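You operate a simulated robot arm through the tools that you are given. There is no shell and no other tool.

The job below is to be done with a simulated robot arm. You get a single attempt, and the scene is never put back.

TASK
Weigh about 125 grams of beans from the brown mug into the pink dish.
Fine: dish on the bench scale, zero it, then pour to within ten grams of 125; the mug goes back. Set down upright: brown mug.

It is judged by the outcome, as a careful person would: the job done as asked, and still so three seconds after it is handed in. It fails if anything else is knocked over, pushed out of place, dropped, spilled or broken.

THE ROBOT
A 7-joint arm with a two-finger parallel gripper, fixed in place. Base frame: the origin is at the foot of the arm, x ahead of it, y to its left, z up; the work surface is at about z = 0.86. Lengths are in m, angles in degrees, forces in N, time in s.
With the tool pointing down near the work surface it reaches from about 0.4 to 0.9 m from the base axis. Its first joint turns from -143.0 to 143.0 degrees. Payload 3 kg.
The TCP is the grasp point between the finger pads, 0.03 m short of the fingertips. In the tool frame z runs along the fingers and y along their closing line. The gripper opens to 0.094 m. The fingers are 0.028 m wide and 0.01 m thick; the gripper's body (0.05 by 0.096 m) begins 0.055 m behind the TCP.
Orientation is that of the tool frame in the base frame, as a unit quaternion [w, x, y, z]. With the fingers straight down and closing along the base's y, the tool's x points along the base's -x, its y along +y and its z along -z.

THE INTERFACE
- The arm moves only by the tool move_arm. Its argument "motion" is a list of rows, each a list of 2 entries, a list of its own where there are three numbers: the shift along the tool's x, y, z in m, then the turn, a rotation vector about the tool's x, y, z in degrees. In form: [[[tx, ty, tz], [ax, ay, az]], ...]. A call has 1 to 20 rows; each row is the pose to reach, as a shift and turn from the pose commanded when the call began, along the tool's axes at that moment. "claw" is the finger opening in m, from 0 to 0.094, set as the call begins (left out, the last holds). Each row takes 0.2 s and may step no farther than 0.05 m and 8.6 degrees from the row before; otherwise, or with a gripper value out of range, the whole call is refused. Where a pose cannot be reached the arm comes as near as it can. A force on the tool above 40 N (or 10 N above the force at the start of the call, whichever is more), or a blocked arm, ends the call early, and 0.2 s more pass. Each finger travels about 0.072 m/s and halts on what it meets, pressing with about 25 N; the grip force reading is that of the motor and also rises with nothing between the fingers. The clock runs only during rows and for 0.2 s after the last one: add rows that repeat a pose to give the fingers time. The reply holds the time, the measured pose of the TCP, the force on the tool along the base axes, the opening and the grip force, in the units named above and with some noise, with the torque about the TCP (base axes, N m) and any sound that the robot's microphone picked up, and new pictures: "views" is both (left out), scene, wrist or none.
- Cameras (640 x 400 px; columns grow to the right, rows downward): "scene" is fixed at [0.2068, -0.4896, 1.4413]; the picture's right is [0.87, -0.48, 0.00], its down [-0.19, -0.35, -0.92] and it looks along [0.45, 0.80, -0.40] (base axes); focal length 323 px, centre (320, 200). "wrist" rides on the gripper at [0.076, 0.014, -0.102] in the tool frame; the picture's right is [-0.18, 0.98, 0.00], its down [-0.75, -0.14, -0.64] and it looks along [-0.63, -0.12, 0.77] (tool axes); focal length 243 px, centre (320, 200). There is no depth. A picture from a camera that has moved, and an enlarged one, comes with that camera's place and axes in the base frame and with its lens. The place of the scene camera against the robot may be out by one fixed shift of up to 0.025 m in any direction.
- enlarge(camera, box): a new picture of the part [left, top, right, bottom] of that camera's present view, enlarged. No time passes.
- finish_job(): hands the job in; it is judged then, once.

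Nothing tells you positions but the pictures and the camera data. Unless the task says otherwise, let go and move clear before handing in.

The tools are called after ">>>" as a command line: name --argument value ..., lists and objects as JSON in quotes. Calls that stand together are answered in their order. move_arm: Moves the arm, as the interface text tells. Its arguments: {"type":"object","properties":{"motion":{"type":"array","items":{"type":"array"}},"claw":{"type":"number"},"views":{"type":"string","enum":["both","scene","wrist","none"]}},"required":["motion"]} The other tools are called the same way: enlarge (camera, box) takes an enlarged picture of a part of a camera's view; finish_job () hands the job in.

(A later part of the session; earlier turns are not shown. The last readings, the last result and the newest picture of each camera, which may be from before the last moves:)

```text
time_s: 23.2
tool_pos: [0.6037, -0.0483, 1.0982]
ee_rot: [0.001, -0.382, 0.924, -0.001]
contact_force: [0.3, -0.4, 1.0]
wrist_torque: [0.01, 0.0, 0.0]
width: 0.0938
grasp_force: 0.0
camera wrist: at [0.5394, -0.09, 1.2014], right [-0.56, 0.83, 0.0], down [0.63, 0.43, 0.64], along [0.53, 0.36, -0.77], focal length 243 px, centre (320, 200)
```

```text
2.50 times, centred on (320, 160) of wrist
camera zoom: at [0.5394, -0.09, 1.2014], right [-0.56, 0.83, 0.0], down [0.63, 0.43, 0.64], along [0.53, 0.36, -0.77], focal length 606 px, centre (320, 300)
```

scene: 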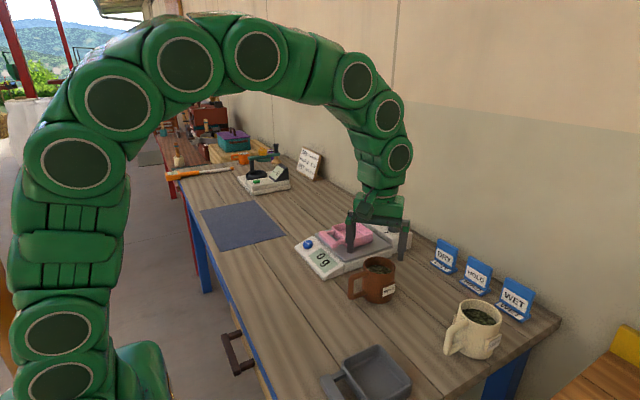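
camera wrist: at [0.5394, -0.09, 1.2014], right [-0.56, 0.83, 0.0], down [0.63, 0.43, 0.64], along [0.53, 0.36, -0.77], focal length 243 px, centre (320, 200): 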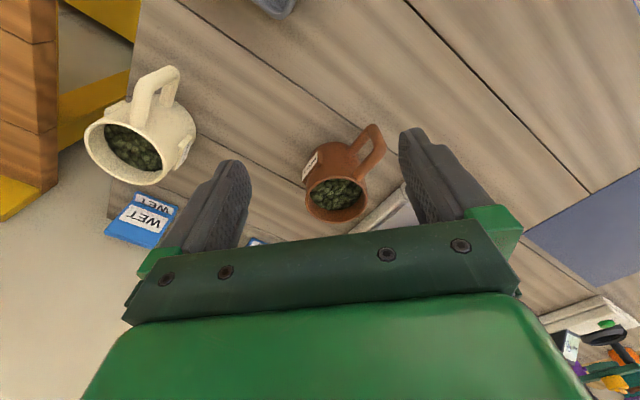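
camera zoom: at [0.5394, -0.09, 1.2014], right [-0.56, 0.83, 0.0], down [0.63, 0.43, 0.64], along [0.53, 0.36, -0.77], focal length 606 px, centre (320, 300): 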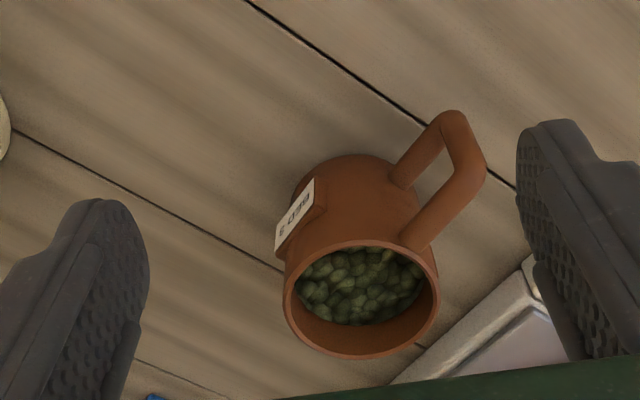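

The scale still reads 0 g. The mug rim centre is at about (0.701, 0.045, 0.950), diameter about 0.084, handle toward −x, and label plates on ±y. I'll pitch the gripper forward 45° along the diagonal between handle and label, stopping above the mug to check alignment.

>>> move_arm --motion '[[[-0.018, -0.0005, 0.011], [0, -6.5, 0]], [[-0.037, -0.001, 0.022], [0, -13, 0]], [[-0.055, -0.0016, 0.033], [0, -19.5, 0]], [[-0.074, -0.0021, 0.044], [0, -26, 0]], [[-0.092, -0.0026, 0.055], [0, -32.5, 0]], [[-0.11, -0.0032, 0.066], [0, -39, 0]], [[-0.129, -0.0037, 0.078], [0, -45, 0]], [[-0.129, -0.0037, 0.078], [0, -45, 0]]]' --claw 0.094 --views "both"

>>> enlarge --camera "scene" --box '[300, 190, 440, 310]'

>>> enlarge --camera "wrist" --box '[180, 0, 480, 240]'

```text
time_s: 25.0
tool_pos: [0.6982, 0.0444, 1.0217]
ee_rot: [0.354, -0.353, 0.854, 0.146]
contact_force: [0.3, 0.0, -0.2]
wrist_torque: [0.02, 0.01, -0.03]
width: 0.0942
grasp_force: 0.1
camera wrist: at [0.5992, -0.0335, 1.0403], right [-0.6, 0.79, 0.13], down [0.16, -0.04, 0.99], along [0.78, 0.62, -0.1], focal length 243 px, centre (320, 200)
```

scene: 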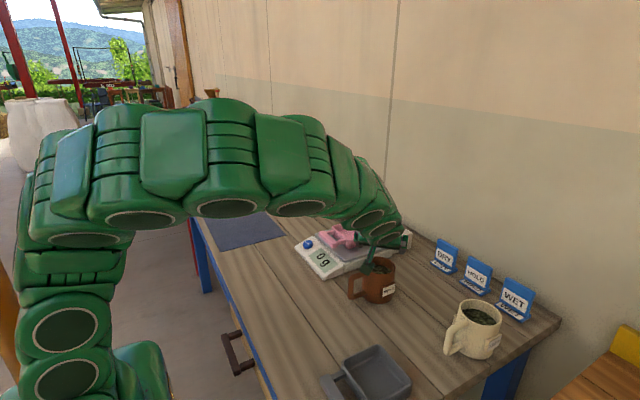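
wrist: 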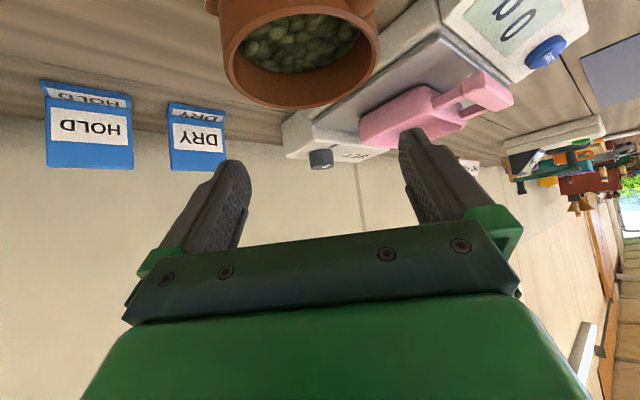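

```text
3.33 times, centred on (370, 250) of scene
camera zoom: at [0.2068, -0.4896, 1.4413], right [0.87, -0.48, 0.0], down [-0.19, -0.35, -0.92], along [0.45, 0.8, -0.4], focal length 1077 px, centre (153, 33)
```

zoom: 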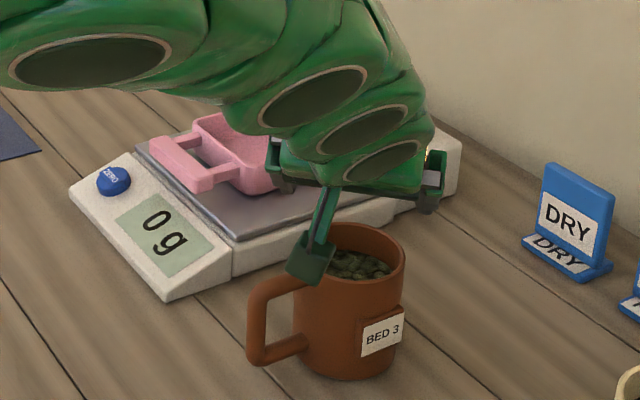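

```text
1.67 times, centred on (330, 120) of wrist
camera zoom: at [0.5992, -0.0335, 1.0403], right [-0.6, 0.79, 0.13], down [0.16, -0.04, 0.99], along [0.78, 0.62, -0.1], focal length 404 px, centre (303, 333)
```

zoom: 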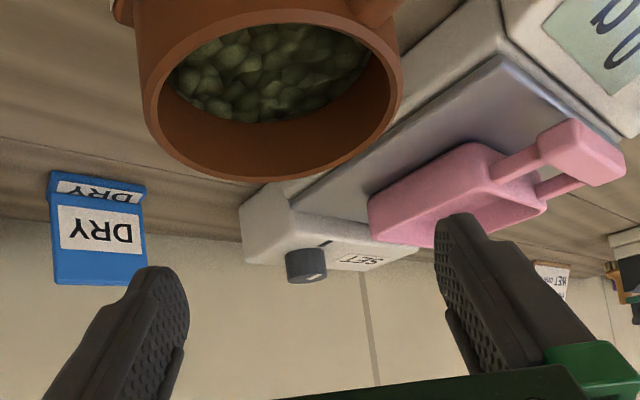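

>>> enlarge --camera "wrist" --box '[200, 0, 400, 125]'

```text
3.20 times, centred on (300, 62) of wrist
camera zoom: at [0.5992, -0.0335, 1.0403], right [-0.6, 0.79, 0.13], down [0.16, -0.04, 0.99], along [0.78, 0.62, -0.1], focal length 776 px, centre (384, 640)
```

zoom: 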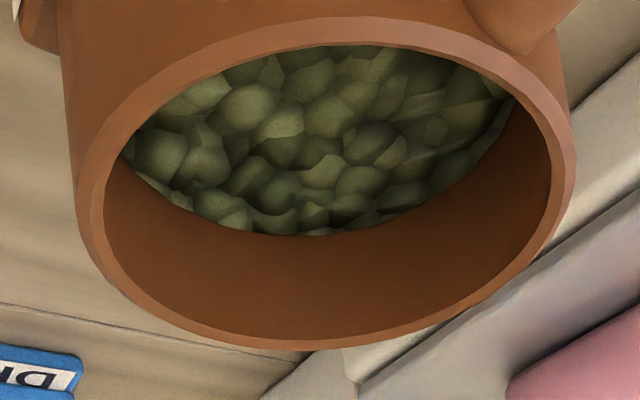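

The mug lies almost exactly between the open fingers (about 1 mm off). The label plates make a steep grip safer, so I'll reduce the pitch to 30° and recentre, staying above the mug.

>>> move_arm --motion '[[[0.0015, -0.0006, -0.0015], [0, 7.5, 0]], [[0.003, -0.0012, -0.003], [0, 15, 0]], [[0.003, -0.0012, -0.003], [0, 15, 0]]]' --claw 0.094 --views "both"

>>> enlarge --camera "wrist" --box '[180, 40, 430, 220]'

>>> enlarge --camera "scene" --box '[310, 200, 430, 310]'

```text
time_s: 25.8
tool_pos: [0.6953, 0.0409, 1.0214]
ee_rot: [0.239, -0.369, 0.893, 0.099]
contact_force: [0.2, 0.7, -1.0]
wrist_torque: [-0.01, 0.04, 0.02]
width: 0.0938
grasp_force: 0.0
camera wrist: at [0.6021, -0.0311, 1.0737], right [-0.58, 0.81, 0.09], down [0.33, 0.14, 0.93], along [0.74, 0.57, -0.35], focal length 243 px, centre (320, 200)
```

scene: 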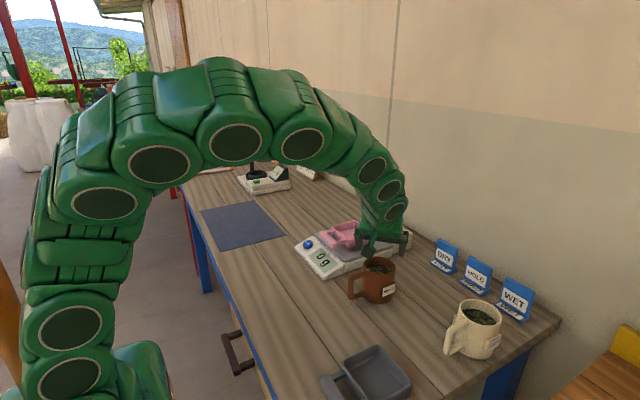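
wrist: 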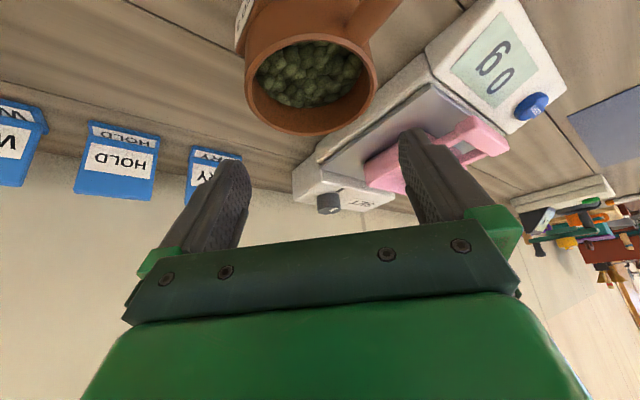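

```text
2.22 times, centred on (305, 130) of wrist
camera zoom: at [0.6021, -0.0311, 1.0737], right [-0.58, 0.81, 0.09], down [0.33, 0.14, 0.93], along [0.74, 0.57, -0.35], focal length 539 px, centre (353, 356)
```

zoom: 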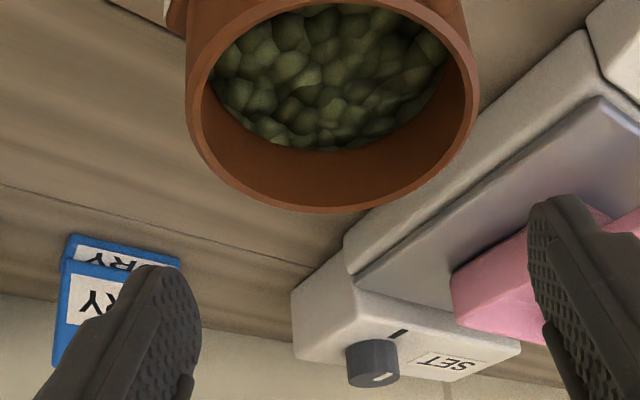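

```text
3.64 times, centred on (370, 255) of scene
camera zoom: at [0.2068, -0.4896, 1.4413], right [0.87, -0.48, 0.0], down [-0.19, -0.35, -0.92], along [0.45, 0.8, -0.4], focal length 1175 px, centre (138, 0)
```

zoom: 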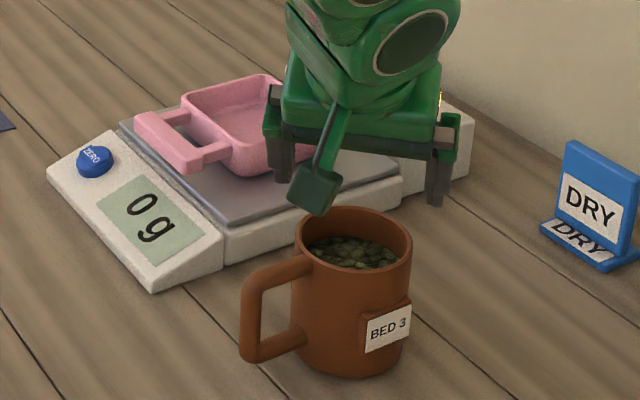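

>>> enlarge --camera "wrist" --box '[220, 10, 412, 140]'

```text
3.08 times, centred on (316, 75) of wrist
camera zoom: at [0.6021, -0.0311, 1.0737], right [-0.58, 0.81, 0.09], down [0.33, 0.14, 0.93], along [0.74, 0.57, -0.35], focal length 746 px, centre (332, 585)
```

zoom: 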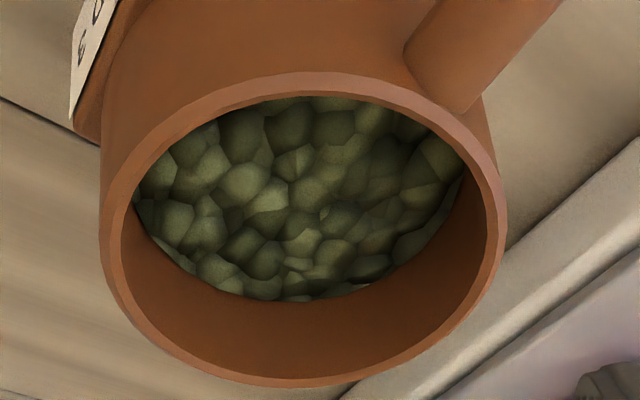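

The fit puts the mug axis 7 mm ahead of the TCP with about 1 mm lateral error, and the rim 68 mm below. I'll come straight down halfway and recheck.

>>> move_arm --motion '[[[0.004, -0.0009, 0.007], [0, 0, 0]], [[0.008, -0.0009, 0.014], [0, 0, 0]], [[0.0125, -0.0009, 0.0225], [0, 0, 0]], [[0.0125, -0.0009, 0.0225], [0, 0, 0]]]' --claw 0.094 --views "both"

>>> enlarge --camera "wrist" --box '[180, 0, 460, 220]'

>>> enlarge --camera "scene" --box '[330, 210, 430, 310]'

```text
time_s: 26.8
tool_pos: [0.6959, 0.0376, 0.9957]
ee_rot: [0.239, -0.37, 0.892, 0.1]
contact_force: [0.3, -0.4, -0.5]
wrist_torque: [-0.03, 0.02, -0.02]
width: 0.094
grasp_force: 0.2
camera wrist: at [0.6027, -0.0337, 1.0473], right [-0.58, 0.81, 0.09], down [0.33, 0.14, 0.93], along [0.74, 0.57, -0.35], focal length 243 px, centre (320, 200)
```

scene: 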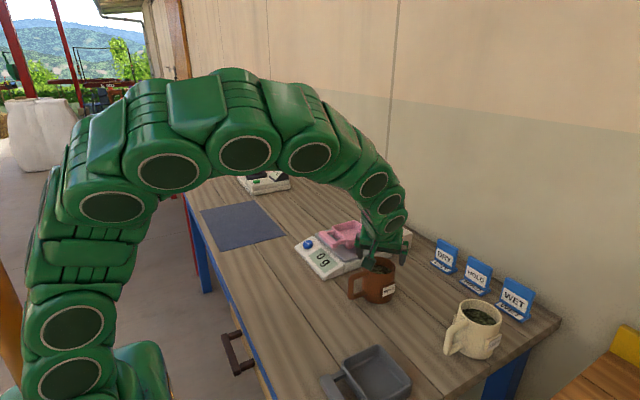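
wrist: 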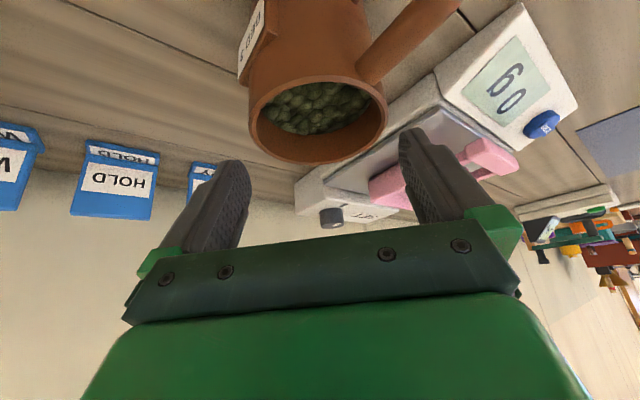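

```text
1.82 times, centred on (320, 110) of wrist
camera zoom: at [0.6027, -0.0337, 1.0473], right [-0.58, 0.81, 0.09], down [0.33, 0.14, 0.93], along [0.74, 0.57, -0.35], focal length 441 px, centre (320, 364)
```

zoom: 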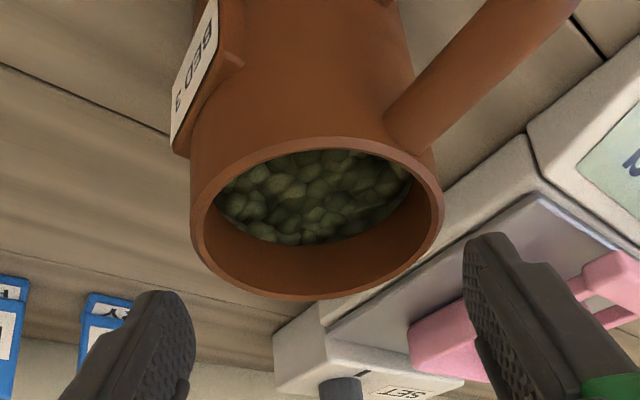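

```text
4.00 times, centred on (380, 260) of scene
camera zoom: at [0.2068, -0.4896, 1.4413], right [0.87, -0.48, 0.0], down [-0.19, -0.35, -0.92], along [0.45, 0.8, -0.4], focal length 1292 px, centre (80, -40)
```

zoom: 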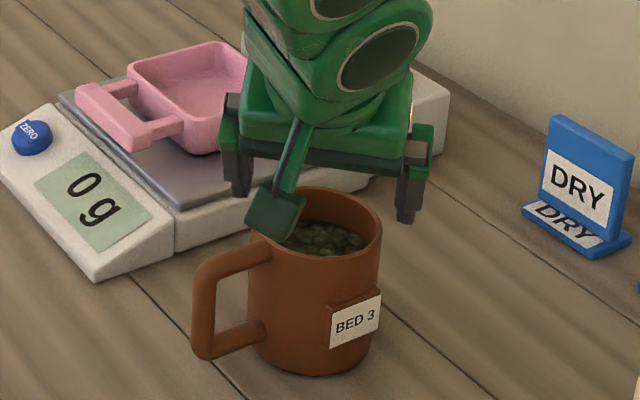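

Alignment holds: the fingertips are just above rim level and centred within 1 mm. I'll descend the remaining 30 mm so the fingers straddle the mug.

>>> move_arm --motion '[[[0.003, 0.0003, 0.007], [0, 0, 0]], [[0.006, 0.0003, 0.014], [0, 0, 0]], [[0.009, 0.0003, 0.021], [0, 0, 0]], [[0.0124, 0.0003, 0.0276], [0, 0, 0]], [[0.0124, 0.0003, 0.0276], [0, 0, 0]]]' --claw 0.094 --views "both"

>>> enlarge --camera "wrist" --box '[180, 0, 460, 240]'

>>> enlarge --camera "scene" --box '[330, 210, 430, 310]'

```text
time_s: 28.0
tool_pos: [0.6989, 0.0419, 0.967]
ee_rot: [0.239, -0.369, 0.893, 0.099]
contact_force: [-0.3, 0.0, -0.9]
wrist_torque: [0.01, 0.01, -0.01]
width: 0.0941
grasp_force: 0.0
camera wrist: at [0.6055, -0.0301, 1.0172], right [-0.58, 0.81, 0.09], down [0.33, 0.13, 0.93], along [0.74, 0.57, -0.35], focal length 243 px, centre (320, 200)
```

scene: 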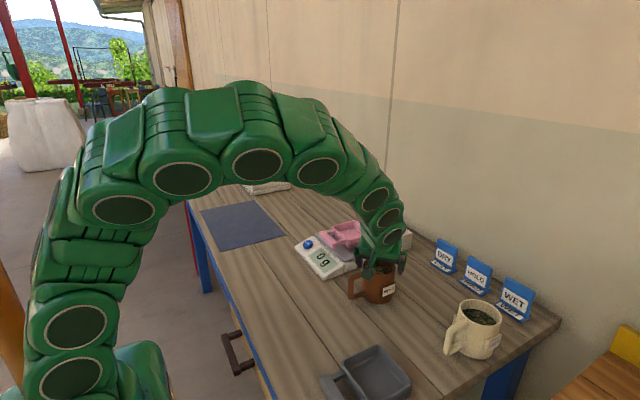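
wrist: 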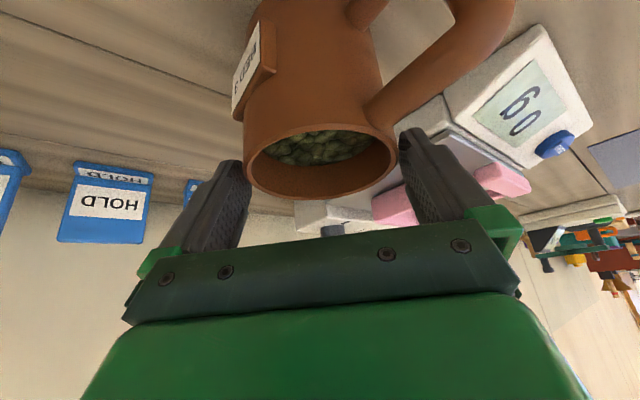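

```text
1.67 times, centred on (320, 120) of wrist
camera zoom: at [0.6055, -0.0301, 1.0172], right [-0.58, 0.81, 0.09], down [0.33, 0.13, 0.93], along [0.74, 0.57, -0.35], focal length 404 px, centre (320, 333)
```

zoom: 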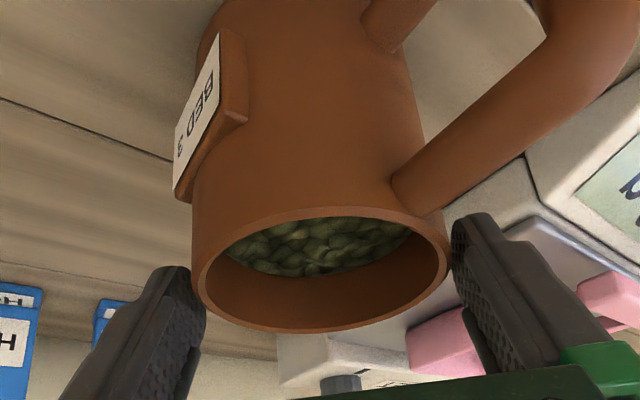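

```text
4.00 times, centred on (380, 260) of scene
camera zoom: at [0.2068, -0.4896, 1.4413], right [0.87, -0.48, 0.0], down [-0.19, -0.35, -0.92], along [0.45, 0.8, -0.4], focal length 1292 px, centre (80, -40)
```

zoom: 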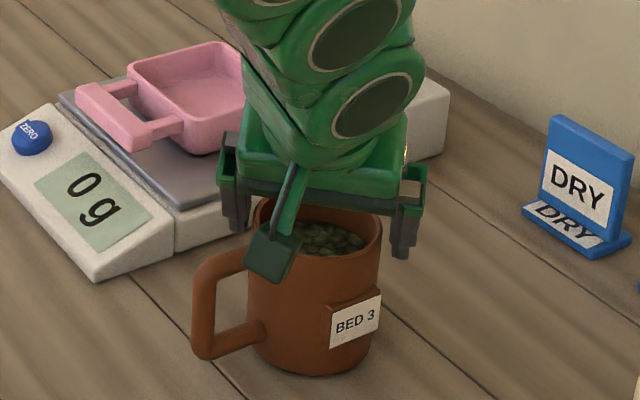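

I'm still about 12 mm above rim level with the fingers clear on both sides. I'll go down another 23 mm to the grasp height.

>>> move_arm --motion '[[[0.003, 0.0003, 0.005], [0, 0, 0]], [[0.006, 0.0003, 0.01], [0, 0, 0]], [[0.009, 0.0003, 0.015], [0, 0, 0]], [[0.0115, 0.0003, 0.02], [0, 0, 0]], [[0.0115, 0.0003, 0.02], [0, 0, 0]]]' --claw 0.094 --views "both"

>>> enlarge --camera "wrist" --box '[180, 0, 460, 240]'

>>> enlarge --camera "scene" --box '[330, 210, 430, 310]'

```text
time_s: 29.2
tool_pos: [0.6986, 0.0421, 0.9429]
ee_rot: [0.239, -0.37, 0.892, 0.099]
contact_force: [-0.3, -0.2, 0.4]
wrist_torque: [0.0, 0.03, 0.02]
width: 0.0938
grasp_force: 0.1
camera wrist: at [0.6053, -0.0306, 0.9948], right [-0.58, 0.81, 0.09], down [0.33, 0.13, 0.93], along [0.74, 0.57, -0.35], focal length 243 px, centre (320, 200)
```

scene: 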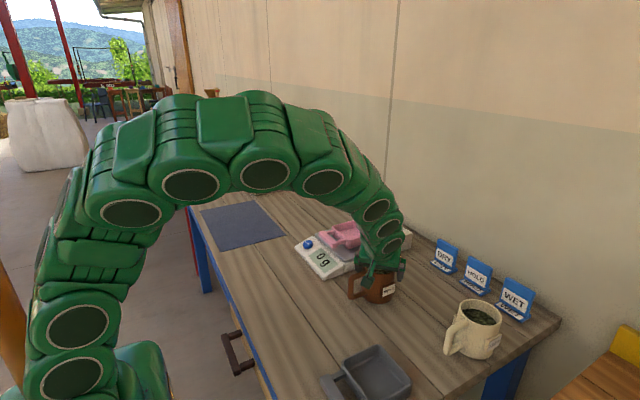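
wrist: 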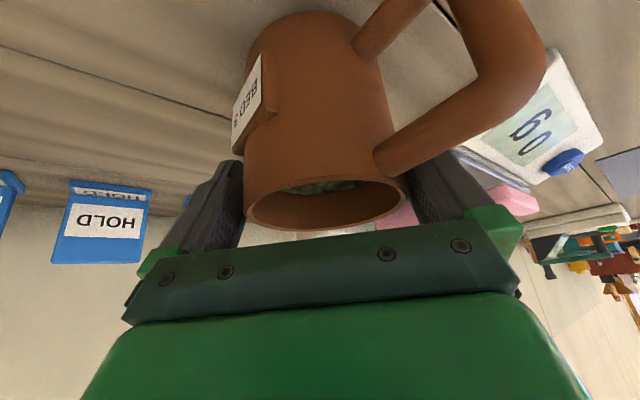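

```text
1.67 times, centred on (320, 120) of wrist
camera zoom: at [0.6053, -0.0306, 0.9948], right [-0.58, 0.81, 0.09], down [0.33, 0.13, 0.93], along [0.74, 0.57, -0.35], focal length 404 px, centre (320, 333)
```

zoom: 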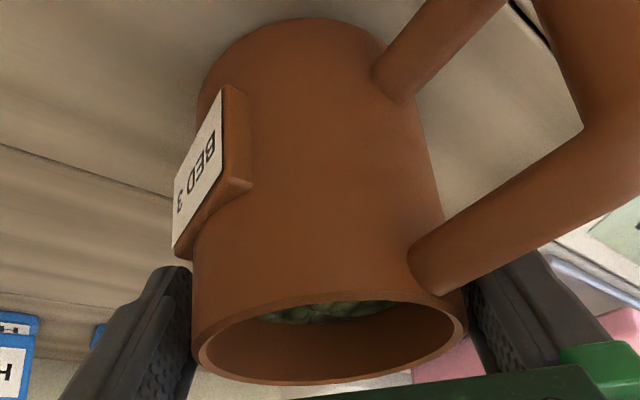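

```text
4.00 times, centred on (380, 260) of scene
camera zoom: at [0.2068, -0.4896, 1.4413], right [0.87, -0.48, 0.0], down [-0.19, -0.35, -0.92], along [0.45, 0.8, -0.4], focal length 1292 px, centre (80, -40)
```

zoom: 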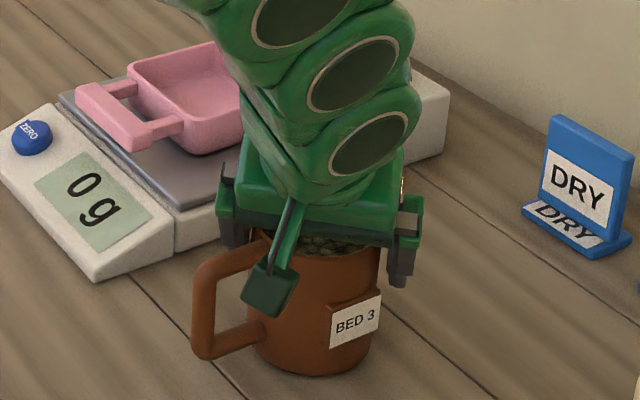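

The fingers straddle the mug with no contact force. Closing now.

>>> move_arm --motion '[[[0, 0, 0], [0, 0, 0]], [[0, 0, 0], [0, 0, 0]], [[0, 0, 0], [0, 0, 0]]]' --claw 0.0 --views "both"

>>> enlarge --camera "wrist" --box '[180, 0, 460, 240]'

>>> enlarge --camera "scene" --box '[330, 210, 430, 310]'

```text
time_s: 30.0
tool_pos: [0.6979, 0.0413, 0.9435]
ee_rot: [0.239, -0.37, 0.892, 0.1]
contact_force: [1.0, 0.9, 1.5]
wrist_torque: [0.07, -0.02, -0.02]
width: 0.0843
grasp_force: 24.9
camera wrist: at [0.6053, -0.0307, 0.9949], right [-0.58, 0.81, 0.09], down [0.33, 0.13, 0.93], along [0.74, 0.57, -0.35], focal length 243 px, centre (320, 200)
```

scene: 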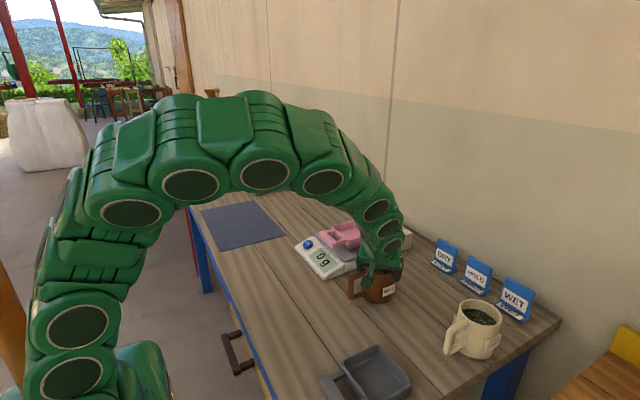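
wrist: 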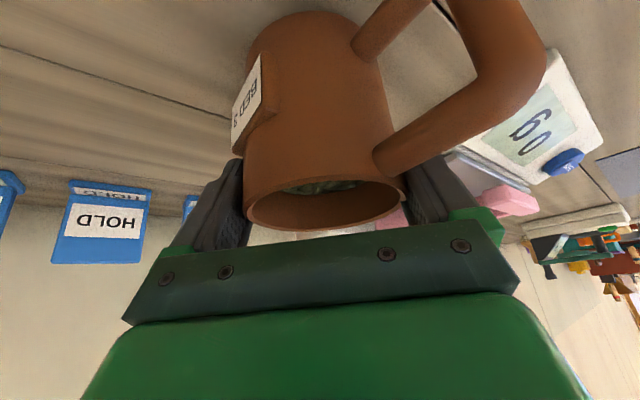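

```text
1.67 times, centred on (320, 120) of wrist
camera zoom: at [0.6053, -0.0307, 0.9949], right [-0.58, 0.81, 0.09], down [0.33, 0.13, 0.93], along [0.74, 0.57, -0.35], focal length 404 px, centre (320, 333)
```

zoom: 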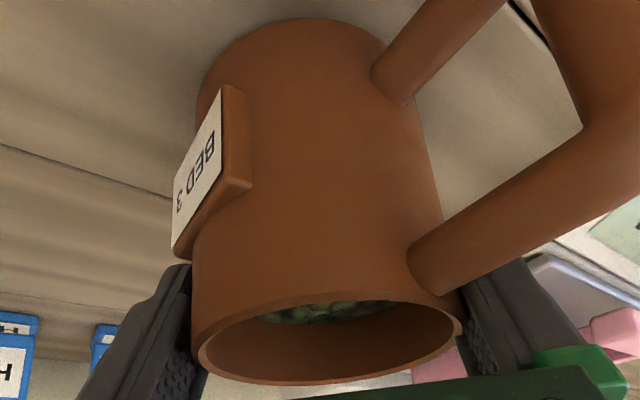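

```text
4.00 times, centred on (380, 260) of scene
camera zoom: at [0.2068, -0.4896, 1.4413], right [0.87, -0.48, 0.0], down [-0.19, -0.35, -0.92], along [0.45, 0.8, -0.4], focal length 1292 px, centre (80, -40)
```

zoom: 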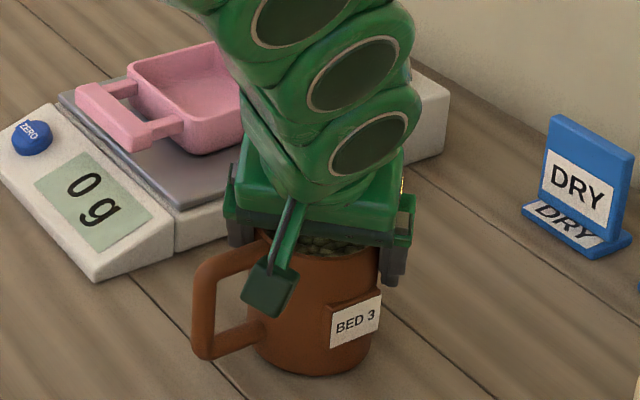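

The grip closed at 0.0843 m on the mug body, and the mug hasn't shifted. I'll lift straight up 0.10 m and check the weight.

>>> move_arm --motion '[[[-0.0025, 0, -0.0043], [0, 0, 0]], [[-0.0075, 0, -0.013], [0, 0, 0]], [[-0.0175, 0, -0.0303], [0, 0, 0]], [[-0.03, 0, -0.052], [0, 0, 0]], [[-0.0425, 0, -0.0736], [0, 0, 0]], [[-0.05, 0, -0.0866], [0, 0, 0]], [[-0.05, 0, -0.0866], [0, 0, 0]]]' --claw 0.0 --views "both"

>>> enlarge --camera "scene" --box '[300, 180, 440, 300]'

```text
time_s: 31.6
tool_pos: [0.7004, 0.0403, 1.0437]
ee_rot: [0.239, -0.37, 0.892, 0.099]
contact_force: [0.1, 0.0, -3.8]
wrist_torque: [-0.01, -0.05, -0.01]
width: 0.0844
grasp_force: 24.5
camera wrist: at [0.607, -0.0315, 1.0956], right [-0.58, 0.81, 0.09], down [0.33, 0.13, 0.93], along [0.74, 0.57, -0.35], focal length 243 px, centre (320, 200)
```

scene: 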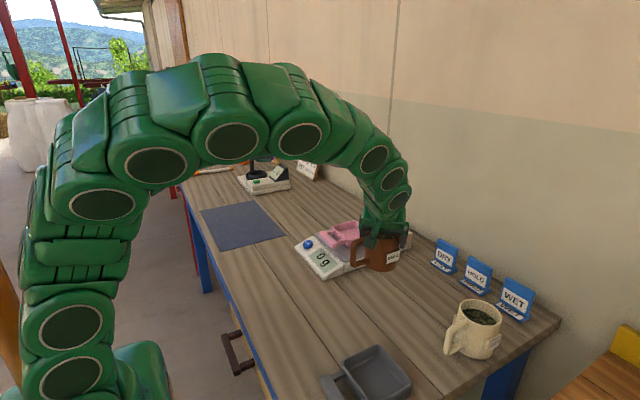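
wrist: 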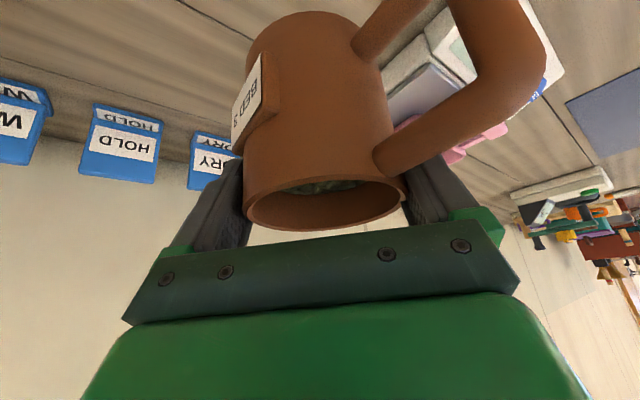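

```text
3.33 times, centred on (370, 240) of scene
camera zoom: at [0.2068, -0.4896, 1.4413], right [0.87, -0.48, 0.0], down [-0.19, -0.35, -0.92], along [0.45, 0.8, -0.4], focal length 1077 px, centre (153, 67)
```

zoom: 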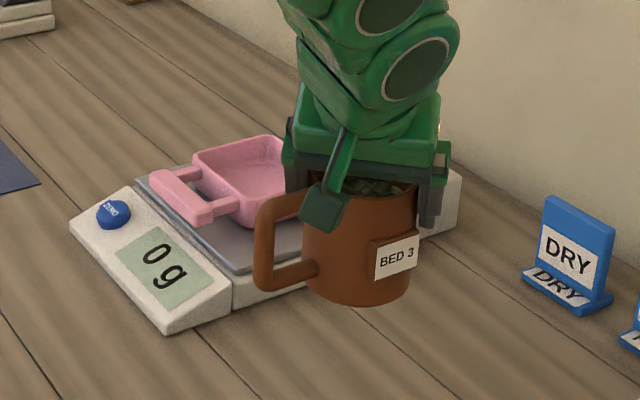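

The mug and beans weigh about 0.39 kg together and the grip is firm. I'll carry it upright toward the near (−y) side of the dish, yawing 45° so it will pour in the +y direction.

>>> move_arm --motion '[[[-0.01, 0, -0.0173], [0, 0, 0]], [[-0.0292, 0.0096, -0.0062], [-3.21, 0, -5.57]], [[-0.0484, 0.0193, 0.0049], [-6.43, 0, -11.13]], [[-0.0676, 0.0289, 0.016], [-9.64, 0, -16.7]], [[-0.0868, 0.0386, 0.027], [-12.86, 0, -22.27]], [[-0.106, 0.0482, 0.0381], [-16.07, 0, -27.84]], [[-0.1252, 0.0579, 0.0492], [-19.29, 0, -33.4]], [[-0.1444, 0.0675, 0.0603], [-22.5, 0, -38.97]], [[-0.1444, 0.0675, 0.0603], [-22.5, 0, -38.97]]]' --claw 0.0 --views "both"

>>> enlarge --camera "scene" --box '[290, 170, 430, 290]'

```text
time_s: 33.6
tool_pos: [0.7579, 0.1993, 1.0651]
ee_rot: [-0.183, 0.684, -0.682, -0.183]
contact_force: [-0.8, 0.1, -3.4]
wrist_torque: [0.03, -0.03, 0.0]
width: 0.0839
grasp_force: 24.7
camera wrist: at [0.7445, 0.0835, 1.1155], right [-0.98, 0.16, 0.09], down [0.14, 0.33, 0.93], along [0.12, 0.93, -0.35], focal length 243 px, centre (320, 200)
```

scene: 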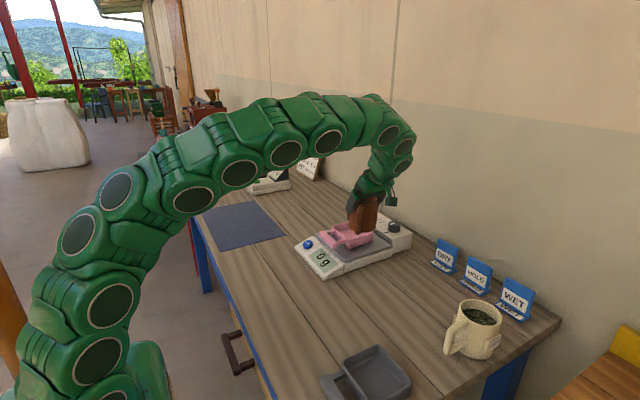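
wrist: 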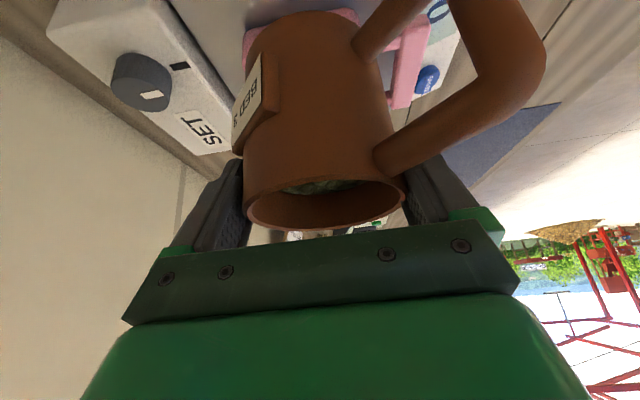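

```text
3.33 times, centred on (360, 230) of scene
camera zoom: at [0.2068, -0.4896, 1.4413], right [0.87, -0.48, 0.0], down [-0.19, -0.35, -0.92], along [0.45, 0.8, -0.4], focal length 1077 px, centre (187, 100)
```

zoom: 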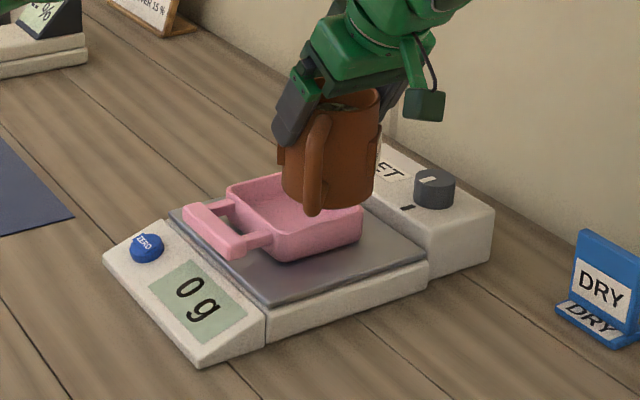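

The mug is upright over the near edge of the dish and the scale reads 0 g. I'll start tilting toward +y about the lip, going to 40° first while lowering a little.

>>> move_arm --motion '[[[0.0019, 0, 0.0012], [0, 8, 0]], [[0.0044, 0, 0.0056], [0, 16, 0]], [[0.0068, 0, 0.0117], [0, 24, 0]], [[0.0128, 0, 0.0256], [0, 32, 0]], [[0.0169, 0, 0.0382], [0, 40, 0]], [[0.0169, 0, 0.0382], [0, 40, 0]], [[0.0169, 0, 0.0382], [0, 40, 0]]]' --claw 0.0 --views "both"

>>> enlarge --camera "scene" --box '[290, 170, 430, 290]'

```text
time_s: 35.2
tool_pos: [0.7599, 0.2039, 1.022]
ee_rot: [0.061, 0.705, -0.704, 0.061]
contact_force: [-0.9, 0.1, -3.4]
wrist_torque: [0.12, -0.09, -0.02]
width: 0.0841
grasp_force: 25.1
camera wrist: at [0.7461, 0.1469, 1.1369], right [-0.98, 0.18, -0.03], down [0.14, 0.85, 0.5], along [0.12, 0.49, -0.86], focal length 243 px, centre (320, 200)
```

scene: 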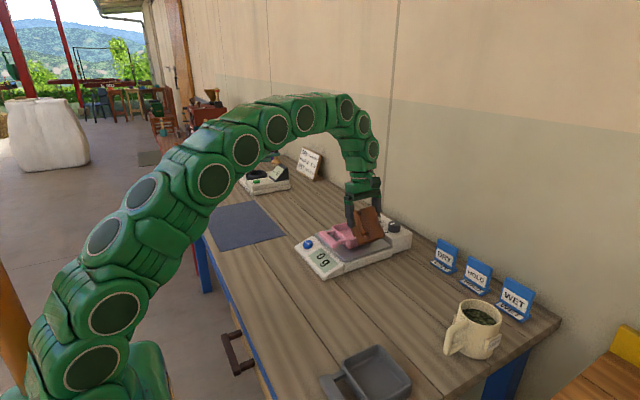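
wrist: 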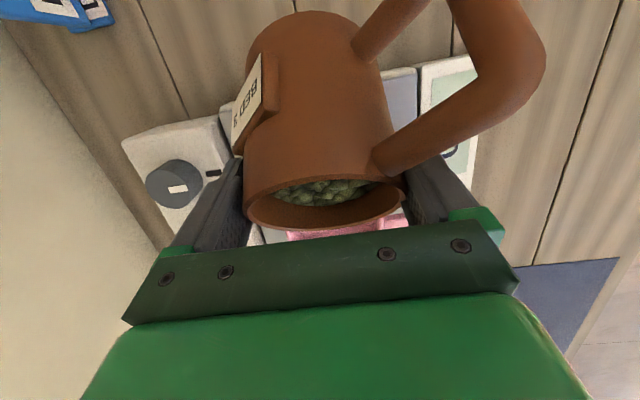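

```text
3.33 times, centred on (360, 230) of scene
camera zoom: at [0.2068, -0.4896, 1.4413], right [0.87, -0.48, 0.0], down [-0.19, -0.35, -0.92], along [0.45, 0.8, -0.4], focal length 1077 px, centre (187, 100)
```

zoom: 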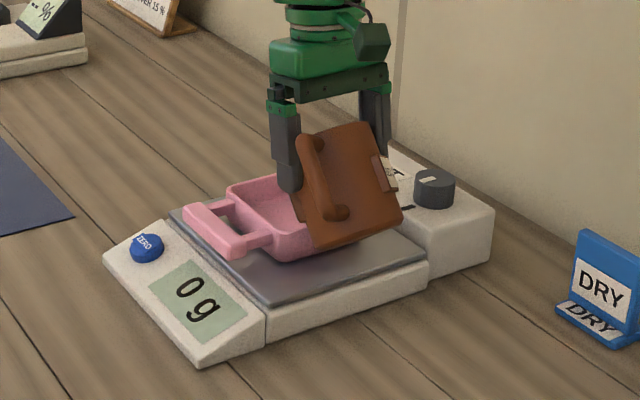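

No beans yet at 40°, and the mug is held rigidly. I'll go on to 48° gently and hold.

>>> move_arm --motion '[[[-0.0024, 0, 0.0036], [0, 4, 0]], [[-0.0047, 0, 0.0063], [0, 8, 0]], [[-0.0047, 0, 0.0063], [0, 8, 0]], [[-0.0047, 0, 0.0063], [0, 8, 0]]]' --claw 0.0 --views "both"

>>> enlarge --camera "scene" --box '[290, 170, 430, 290]'

```text
time_s: 36.2
tool_pos: [0.7605, 0.2066, 1.0145]
ee_rot: [0.111, 0.699, -0.698, 0.111]
contact_force: [-0.6, 0.6, -3.2]
wrist_torque: [0.14, -0.08, 0.02]
width: 0.0838
grasp_force: 25.6
camera wrist: at [0.7457, 0.1673, 1.1369], right [-0.98, 0.17, -0.06], down [0.14, 0.92, 0.38], along [0.12, 0.36, -0.92], focal length 243 px, centre (320, 200)
```

scene: 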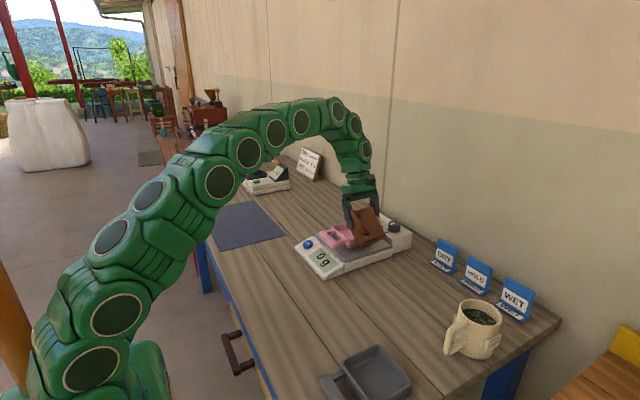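
wrist: 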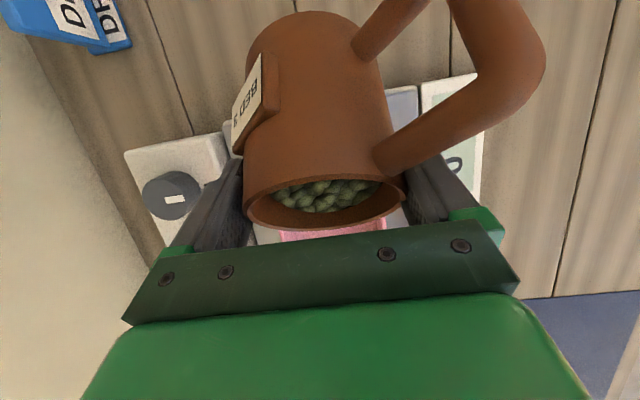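

```text
3.33 times, centred on (360, 230) of scene
camera zoom: at [0.2068, -0.4896, 1.4413], right [0.87, -0.48, 0.0], down [-0.19, -0.35, -0.92], along [0.45, 0.8, -0.4], focal length 1077 px, centre (187, 100)
```

zoom: 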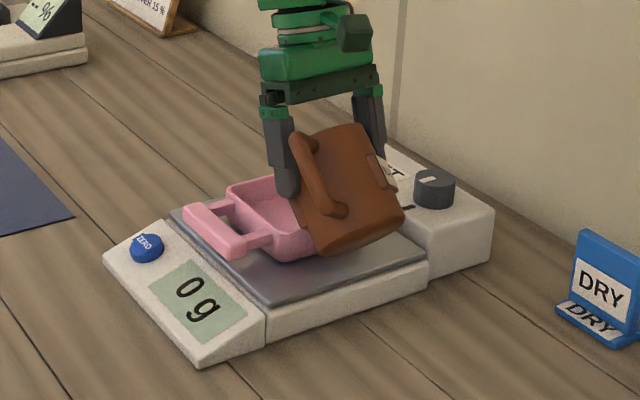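

>>> move_arm --motion '[[[-0.0013, 0, 0.0007], [0, 2, 0]], [[-0.0026, 0, 0.0013], [0, 4, 0]], [[-0.0039, 0, 0.0019], [0, 6, 0]], [[-0.0039, 0, 0.0019], [0, 6, 0]], [[-0.0039, 0, 0.0019], [0, 6, 0]]]' --claw 0.0 --views "both"

>>> enlarge --camera "scene" --box '[290, 170, 430, 290]'

>>> enlarge --camera "wrist" --box '[220, 140, 420, 250]'

```text
time_s: 37.4
tool_pos: [0.7595, 0.2099, 1.0114]
ee_rot: [-0.147, -0.691, 0.692, -0.146]
contact_force: [-0.4, 0.9, -3.1]
wrist_torque: [0.16, -0.08, 0.0]
width: 0.0841
grasp_force: 25.1
camera wrist: at [0.7455, 0.183, 1.1373], right [-0.98, 0.17, -0.07], down [0.14, 0.95, 0.28], along [0.12, 0.26, -0.96], focal length 243 px, centre (320, 200)
```

scene: 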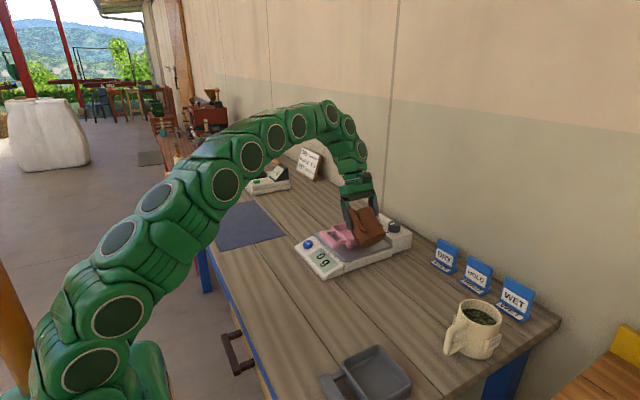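
wrist: 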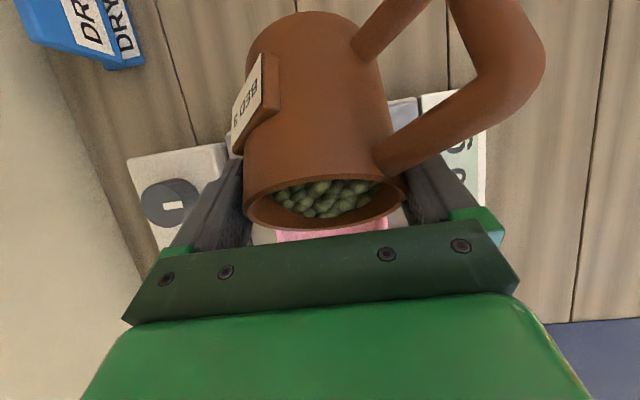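

```text
3.33 times, centred on (360, 230) of scene
camera zoom: at [0.2068, -0.4896, 1.4413], right [0.87, -0.48, 0.0], down [-0.19, -0.35, -0.92], along [0.45, 0.8, -0.4], focal length 1077 px, centre (187, 100)
```

zoom: 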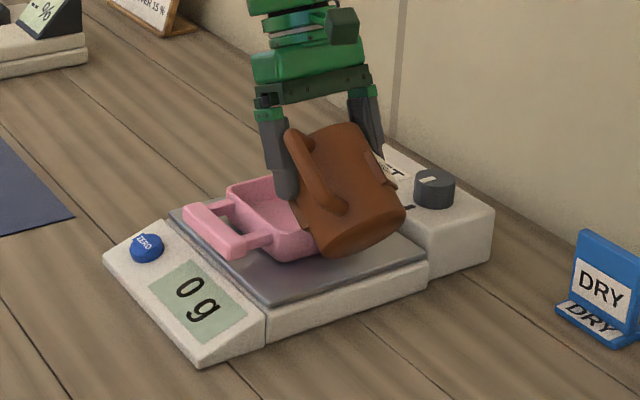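

```text
3.20 times, centred on (320, 195) of wrist
camera zoom: at [0.7455, 0.183, 1.1373], right [-0.98, 0.17, -0.07], down [0.14, 0.95, 0.28], along [0.12, 0.26, -0.96], focal length 776 px, centre (320, 216)
```

zoom: 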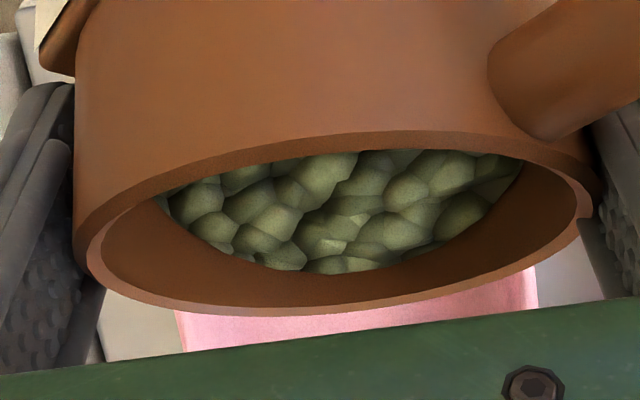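

Still 0 g at 54°; the beans are close to the lip. Continuing in small steps.

>>> move_arm --motion '[[[-0.0016, 0, 0.0007], [0, 2, 0]], [[-0.0032, 0, 0.0013], [0, 4, 0]], [[-0.0032, 0, 0.0013], [0, 4, 0]], [[-0.0032, 0, 0.0013], [0, 4, 0]]]' --claw 0.0 --views "both"

>>> enlarge --camera "scene" --box '[290, 170, 430, 290]'

>>> enlarge --camera "wrist" --box '[220, 140, 420, 250]'

```text
time_s: 38.4
tool_pos: [0.7613, 0.2127, 1.0082]
ee_rot: [0.171, 0.686, -0.686, 0.171]
contact_force: [-1.1, 0.3, -3.3]
wrist_torque: [0.13, -0.04, -0.01]
width: 0.084
grasp_force: 25.5
camera wrist: at [0.7461, 0.1943, 1.1356], right [-0.98, 0.16, -0.09], down [0.14, 0.97, 0.21], along [0.12, 0.2, -0.97], focal length 243 px, centre (320, 200)
```

scene: 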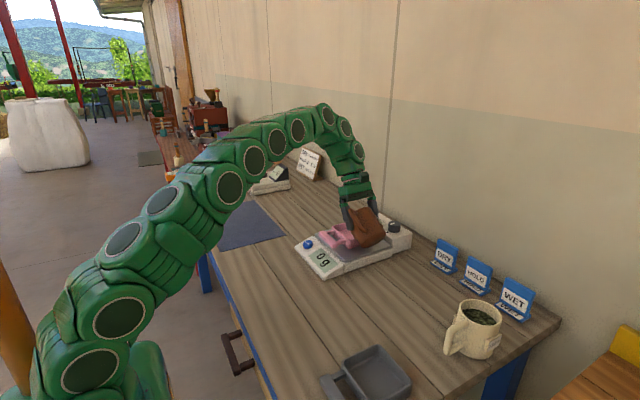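
wrist: 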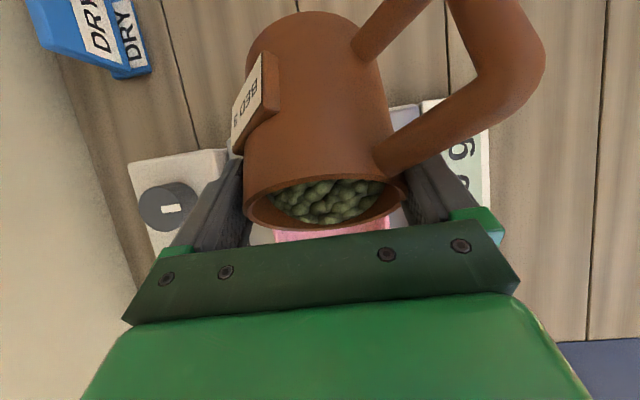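

```text
3.33 times, centred on (360, 230) of scene
camera zoom: at [0.2068, -0.4896, 1.4413], right [0.87, -0.48, 0.0], down [-0.19, -0.35, -0.92], along [0.45, 0.8, -0.4], focal length 1077 px, centre (187, 100)
```

zoom: 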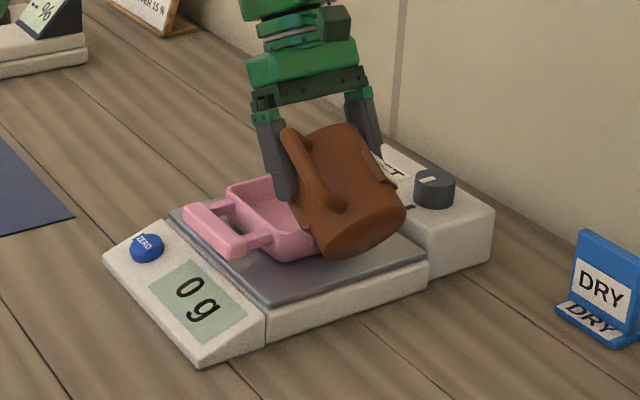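

```text
3.20 times, centred on (320, 195) of wrist
camera zoom: at [0.7461, 0.1943, 1.1356], right [-0.98, 0.16, -0.09], down [0.14, 0.97, 0.21], along [0.12, 0.2, -0.97], focal length 776 px, centre (320, 216)
```

zoom: 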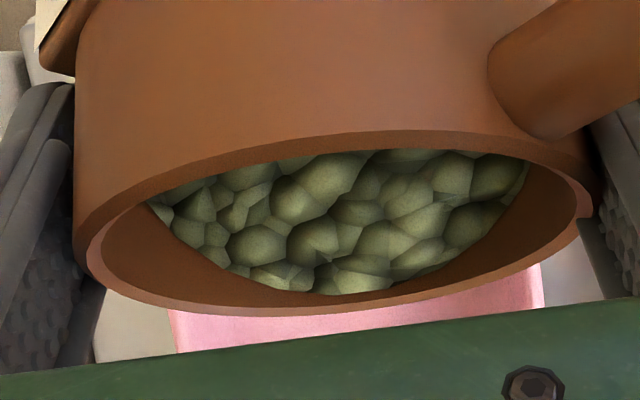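

The beans are almost at the lip. I'll step 2° and hold.

>>> move_arm --motion '[[[-0.0008, 0, 0.0001], [0, 1, 0]], [[-0.0016, 0, 0.0003], [0, 2, 0]], [[-0.0016, 0, 0.0003], [0, 2, 0]], [[-0.0016, 0, 0.0003], [0, 2, 0]]]' --claw 0.0 --views "wrist"

>>> enlarge --camera "scene" --box '[290, 170, 430, 290]'

>>> enlarge --camera "wrist" --box '[220, 140, 420, 250]'

```text
time_s: 39.4
tool_pos: [0.7596, 0.2138, 1.0068]
ee_rot: [-0.184, -0.683, 0.683, -0.183]
contact_force: [-0.9, -0.7, -3.5]
wrist_torque: [0.16, -0.05, 0.03]
width: 0.0842
grasp_force: 24.6
camera wrist: at [0.7463, 0.2, 1.1343], right [-0.98, 0.16, -0.09], down [0.14, 0.97, 0.18], along [0.12, 0.16, -0.98], focal length 243 px, centre (320, 200)
```

wrist: 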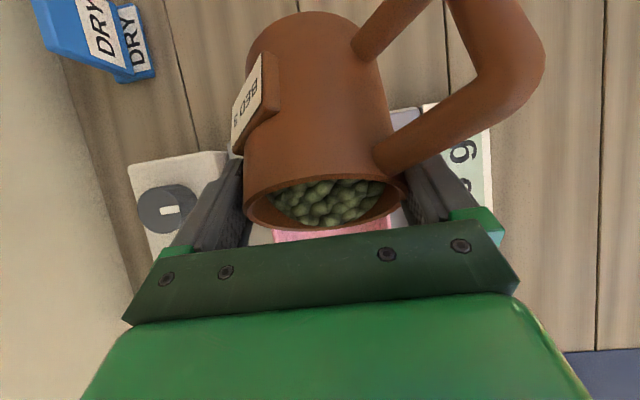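

```text
3.33 times, centred on (360, 230) of scene
camera zoom: at [0.2068, -0.4896, 1.4413], right [0.87, -0.48, 0.0], down [-0.19, -0.35, -0.92], along [0.45, 0.8, -0.4], focal length 1077 px, centre (187, 100)
```

zoom: 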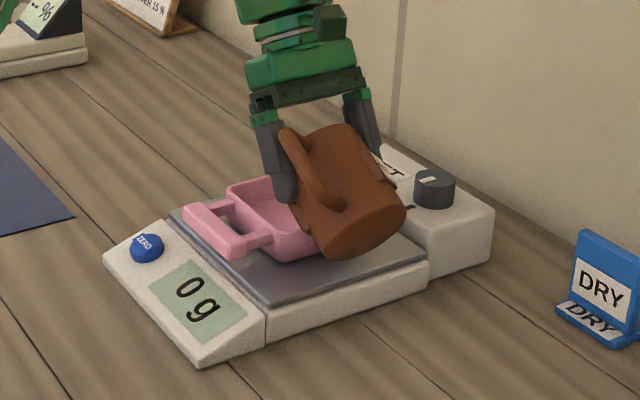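

```text
3.20 times, centred on (320, 195) of wrist
camera zoom: at [0.7463, 0.2, 1.1343], right [-0.98, 0.16, -0.09], down [0.14, 0.97, 0.18], along [0.12, 0.16, -0.98], focal length 776 px, centre (320, 216)
```

zoom: 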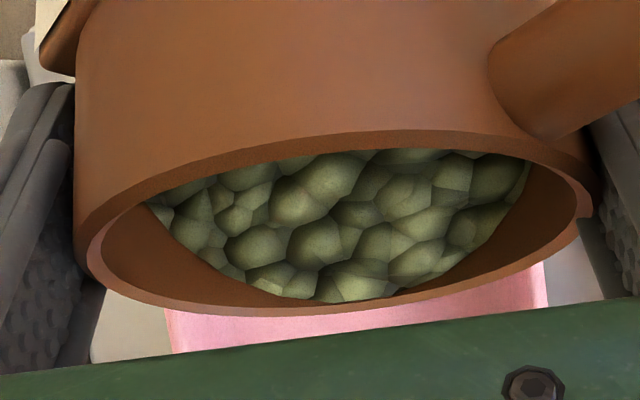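

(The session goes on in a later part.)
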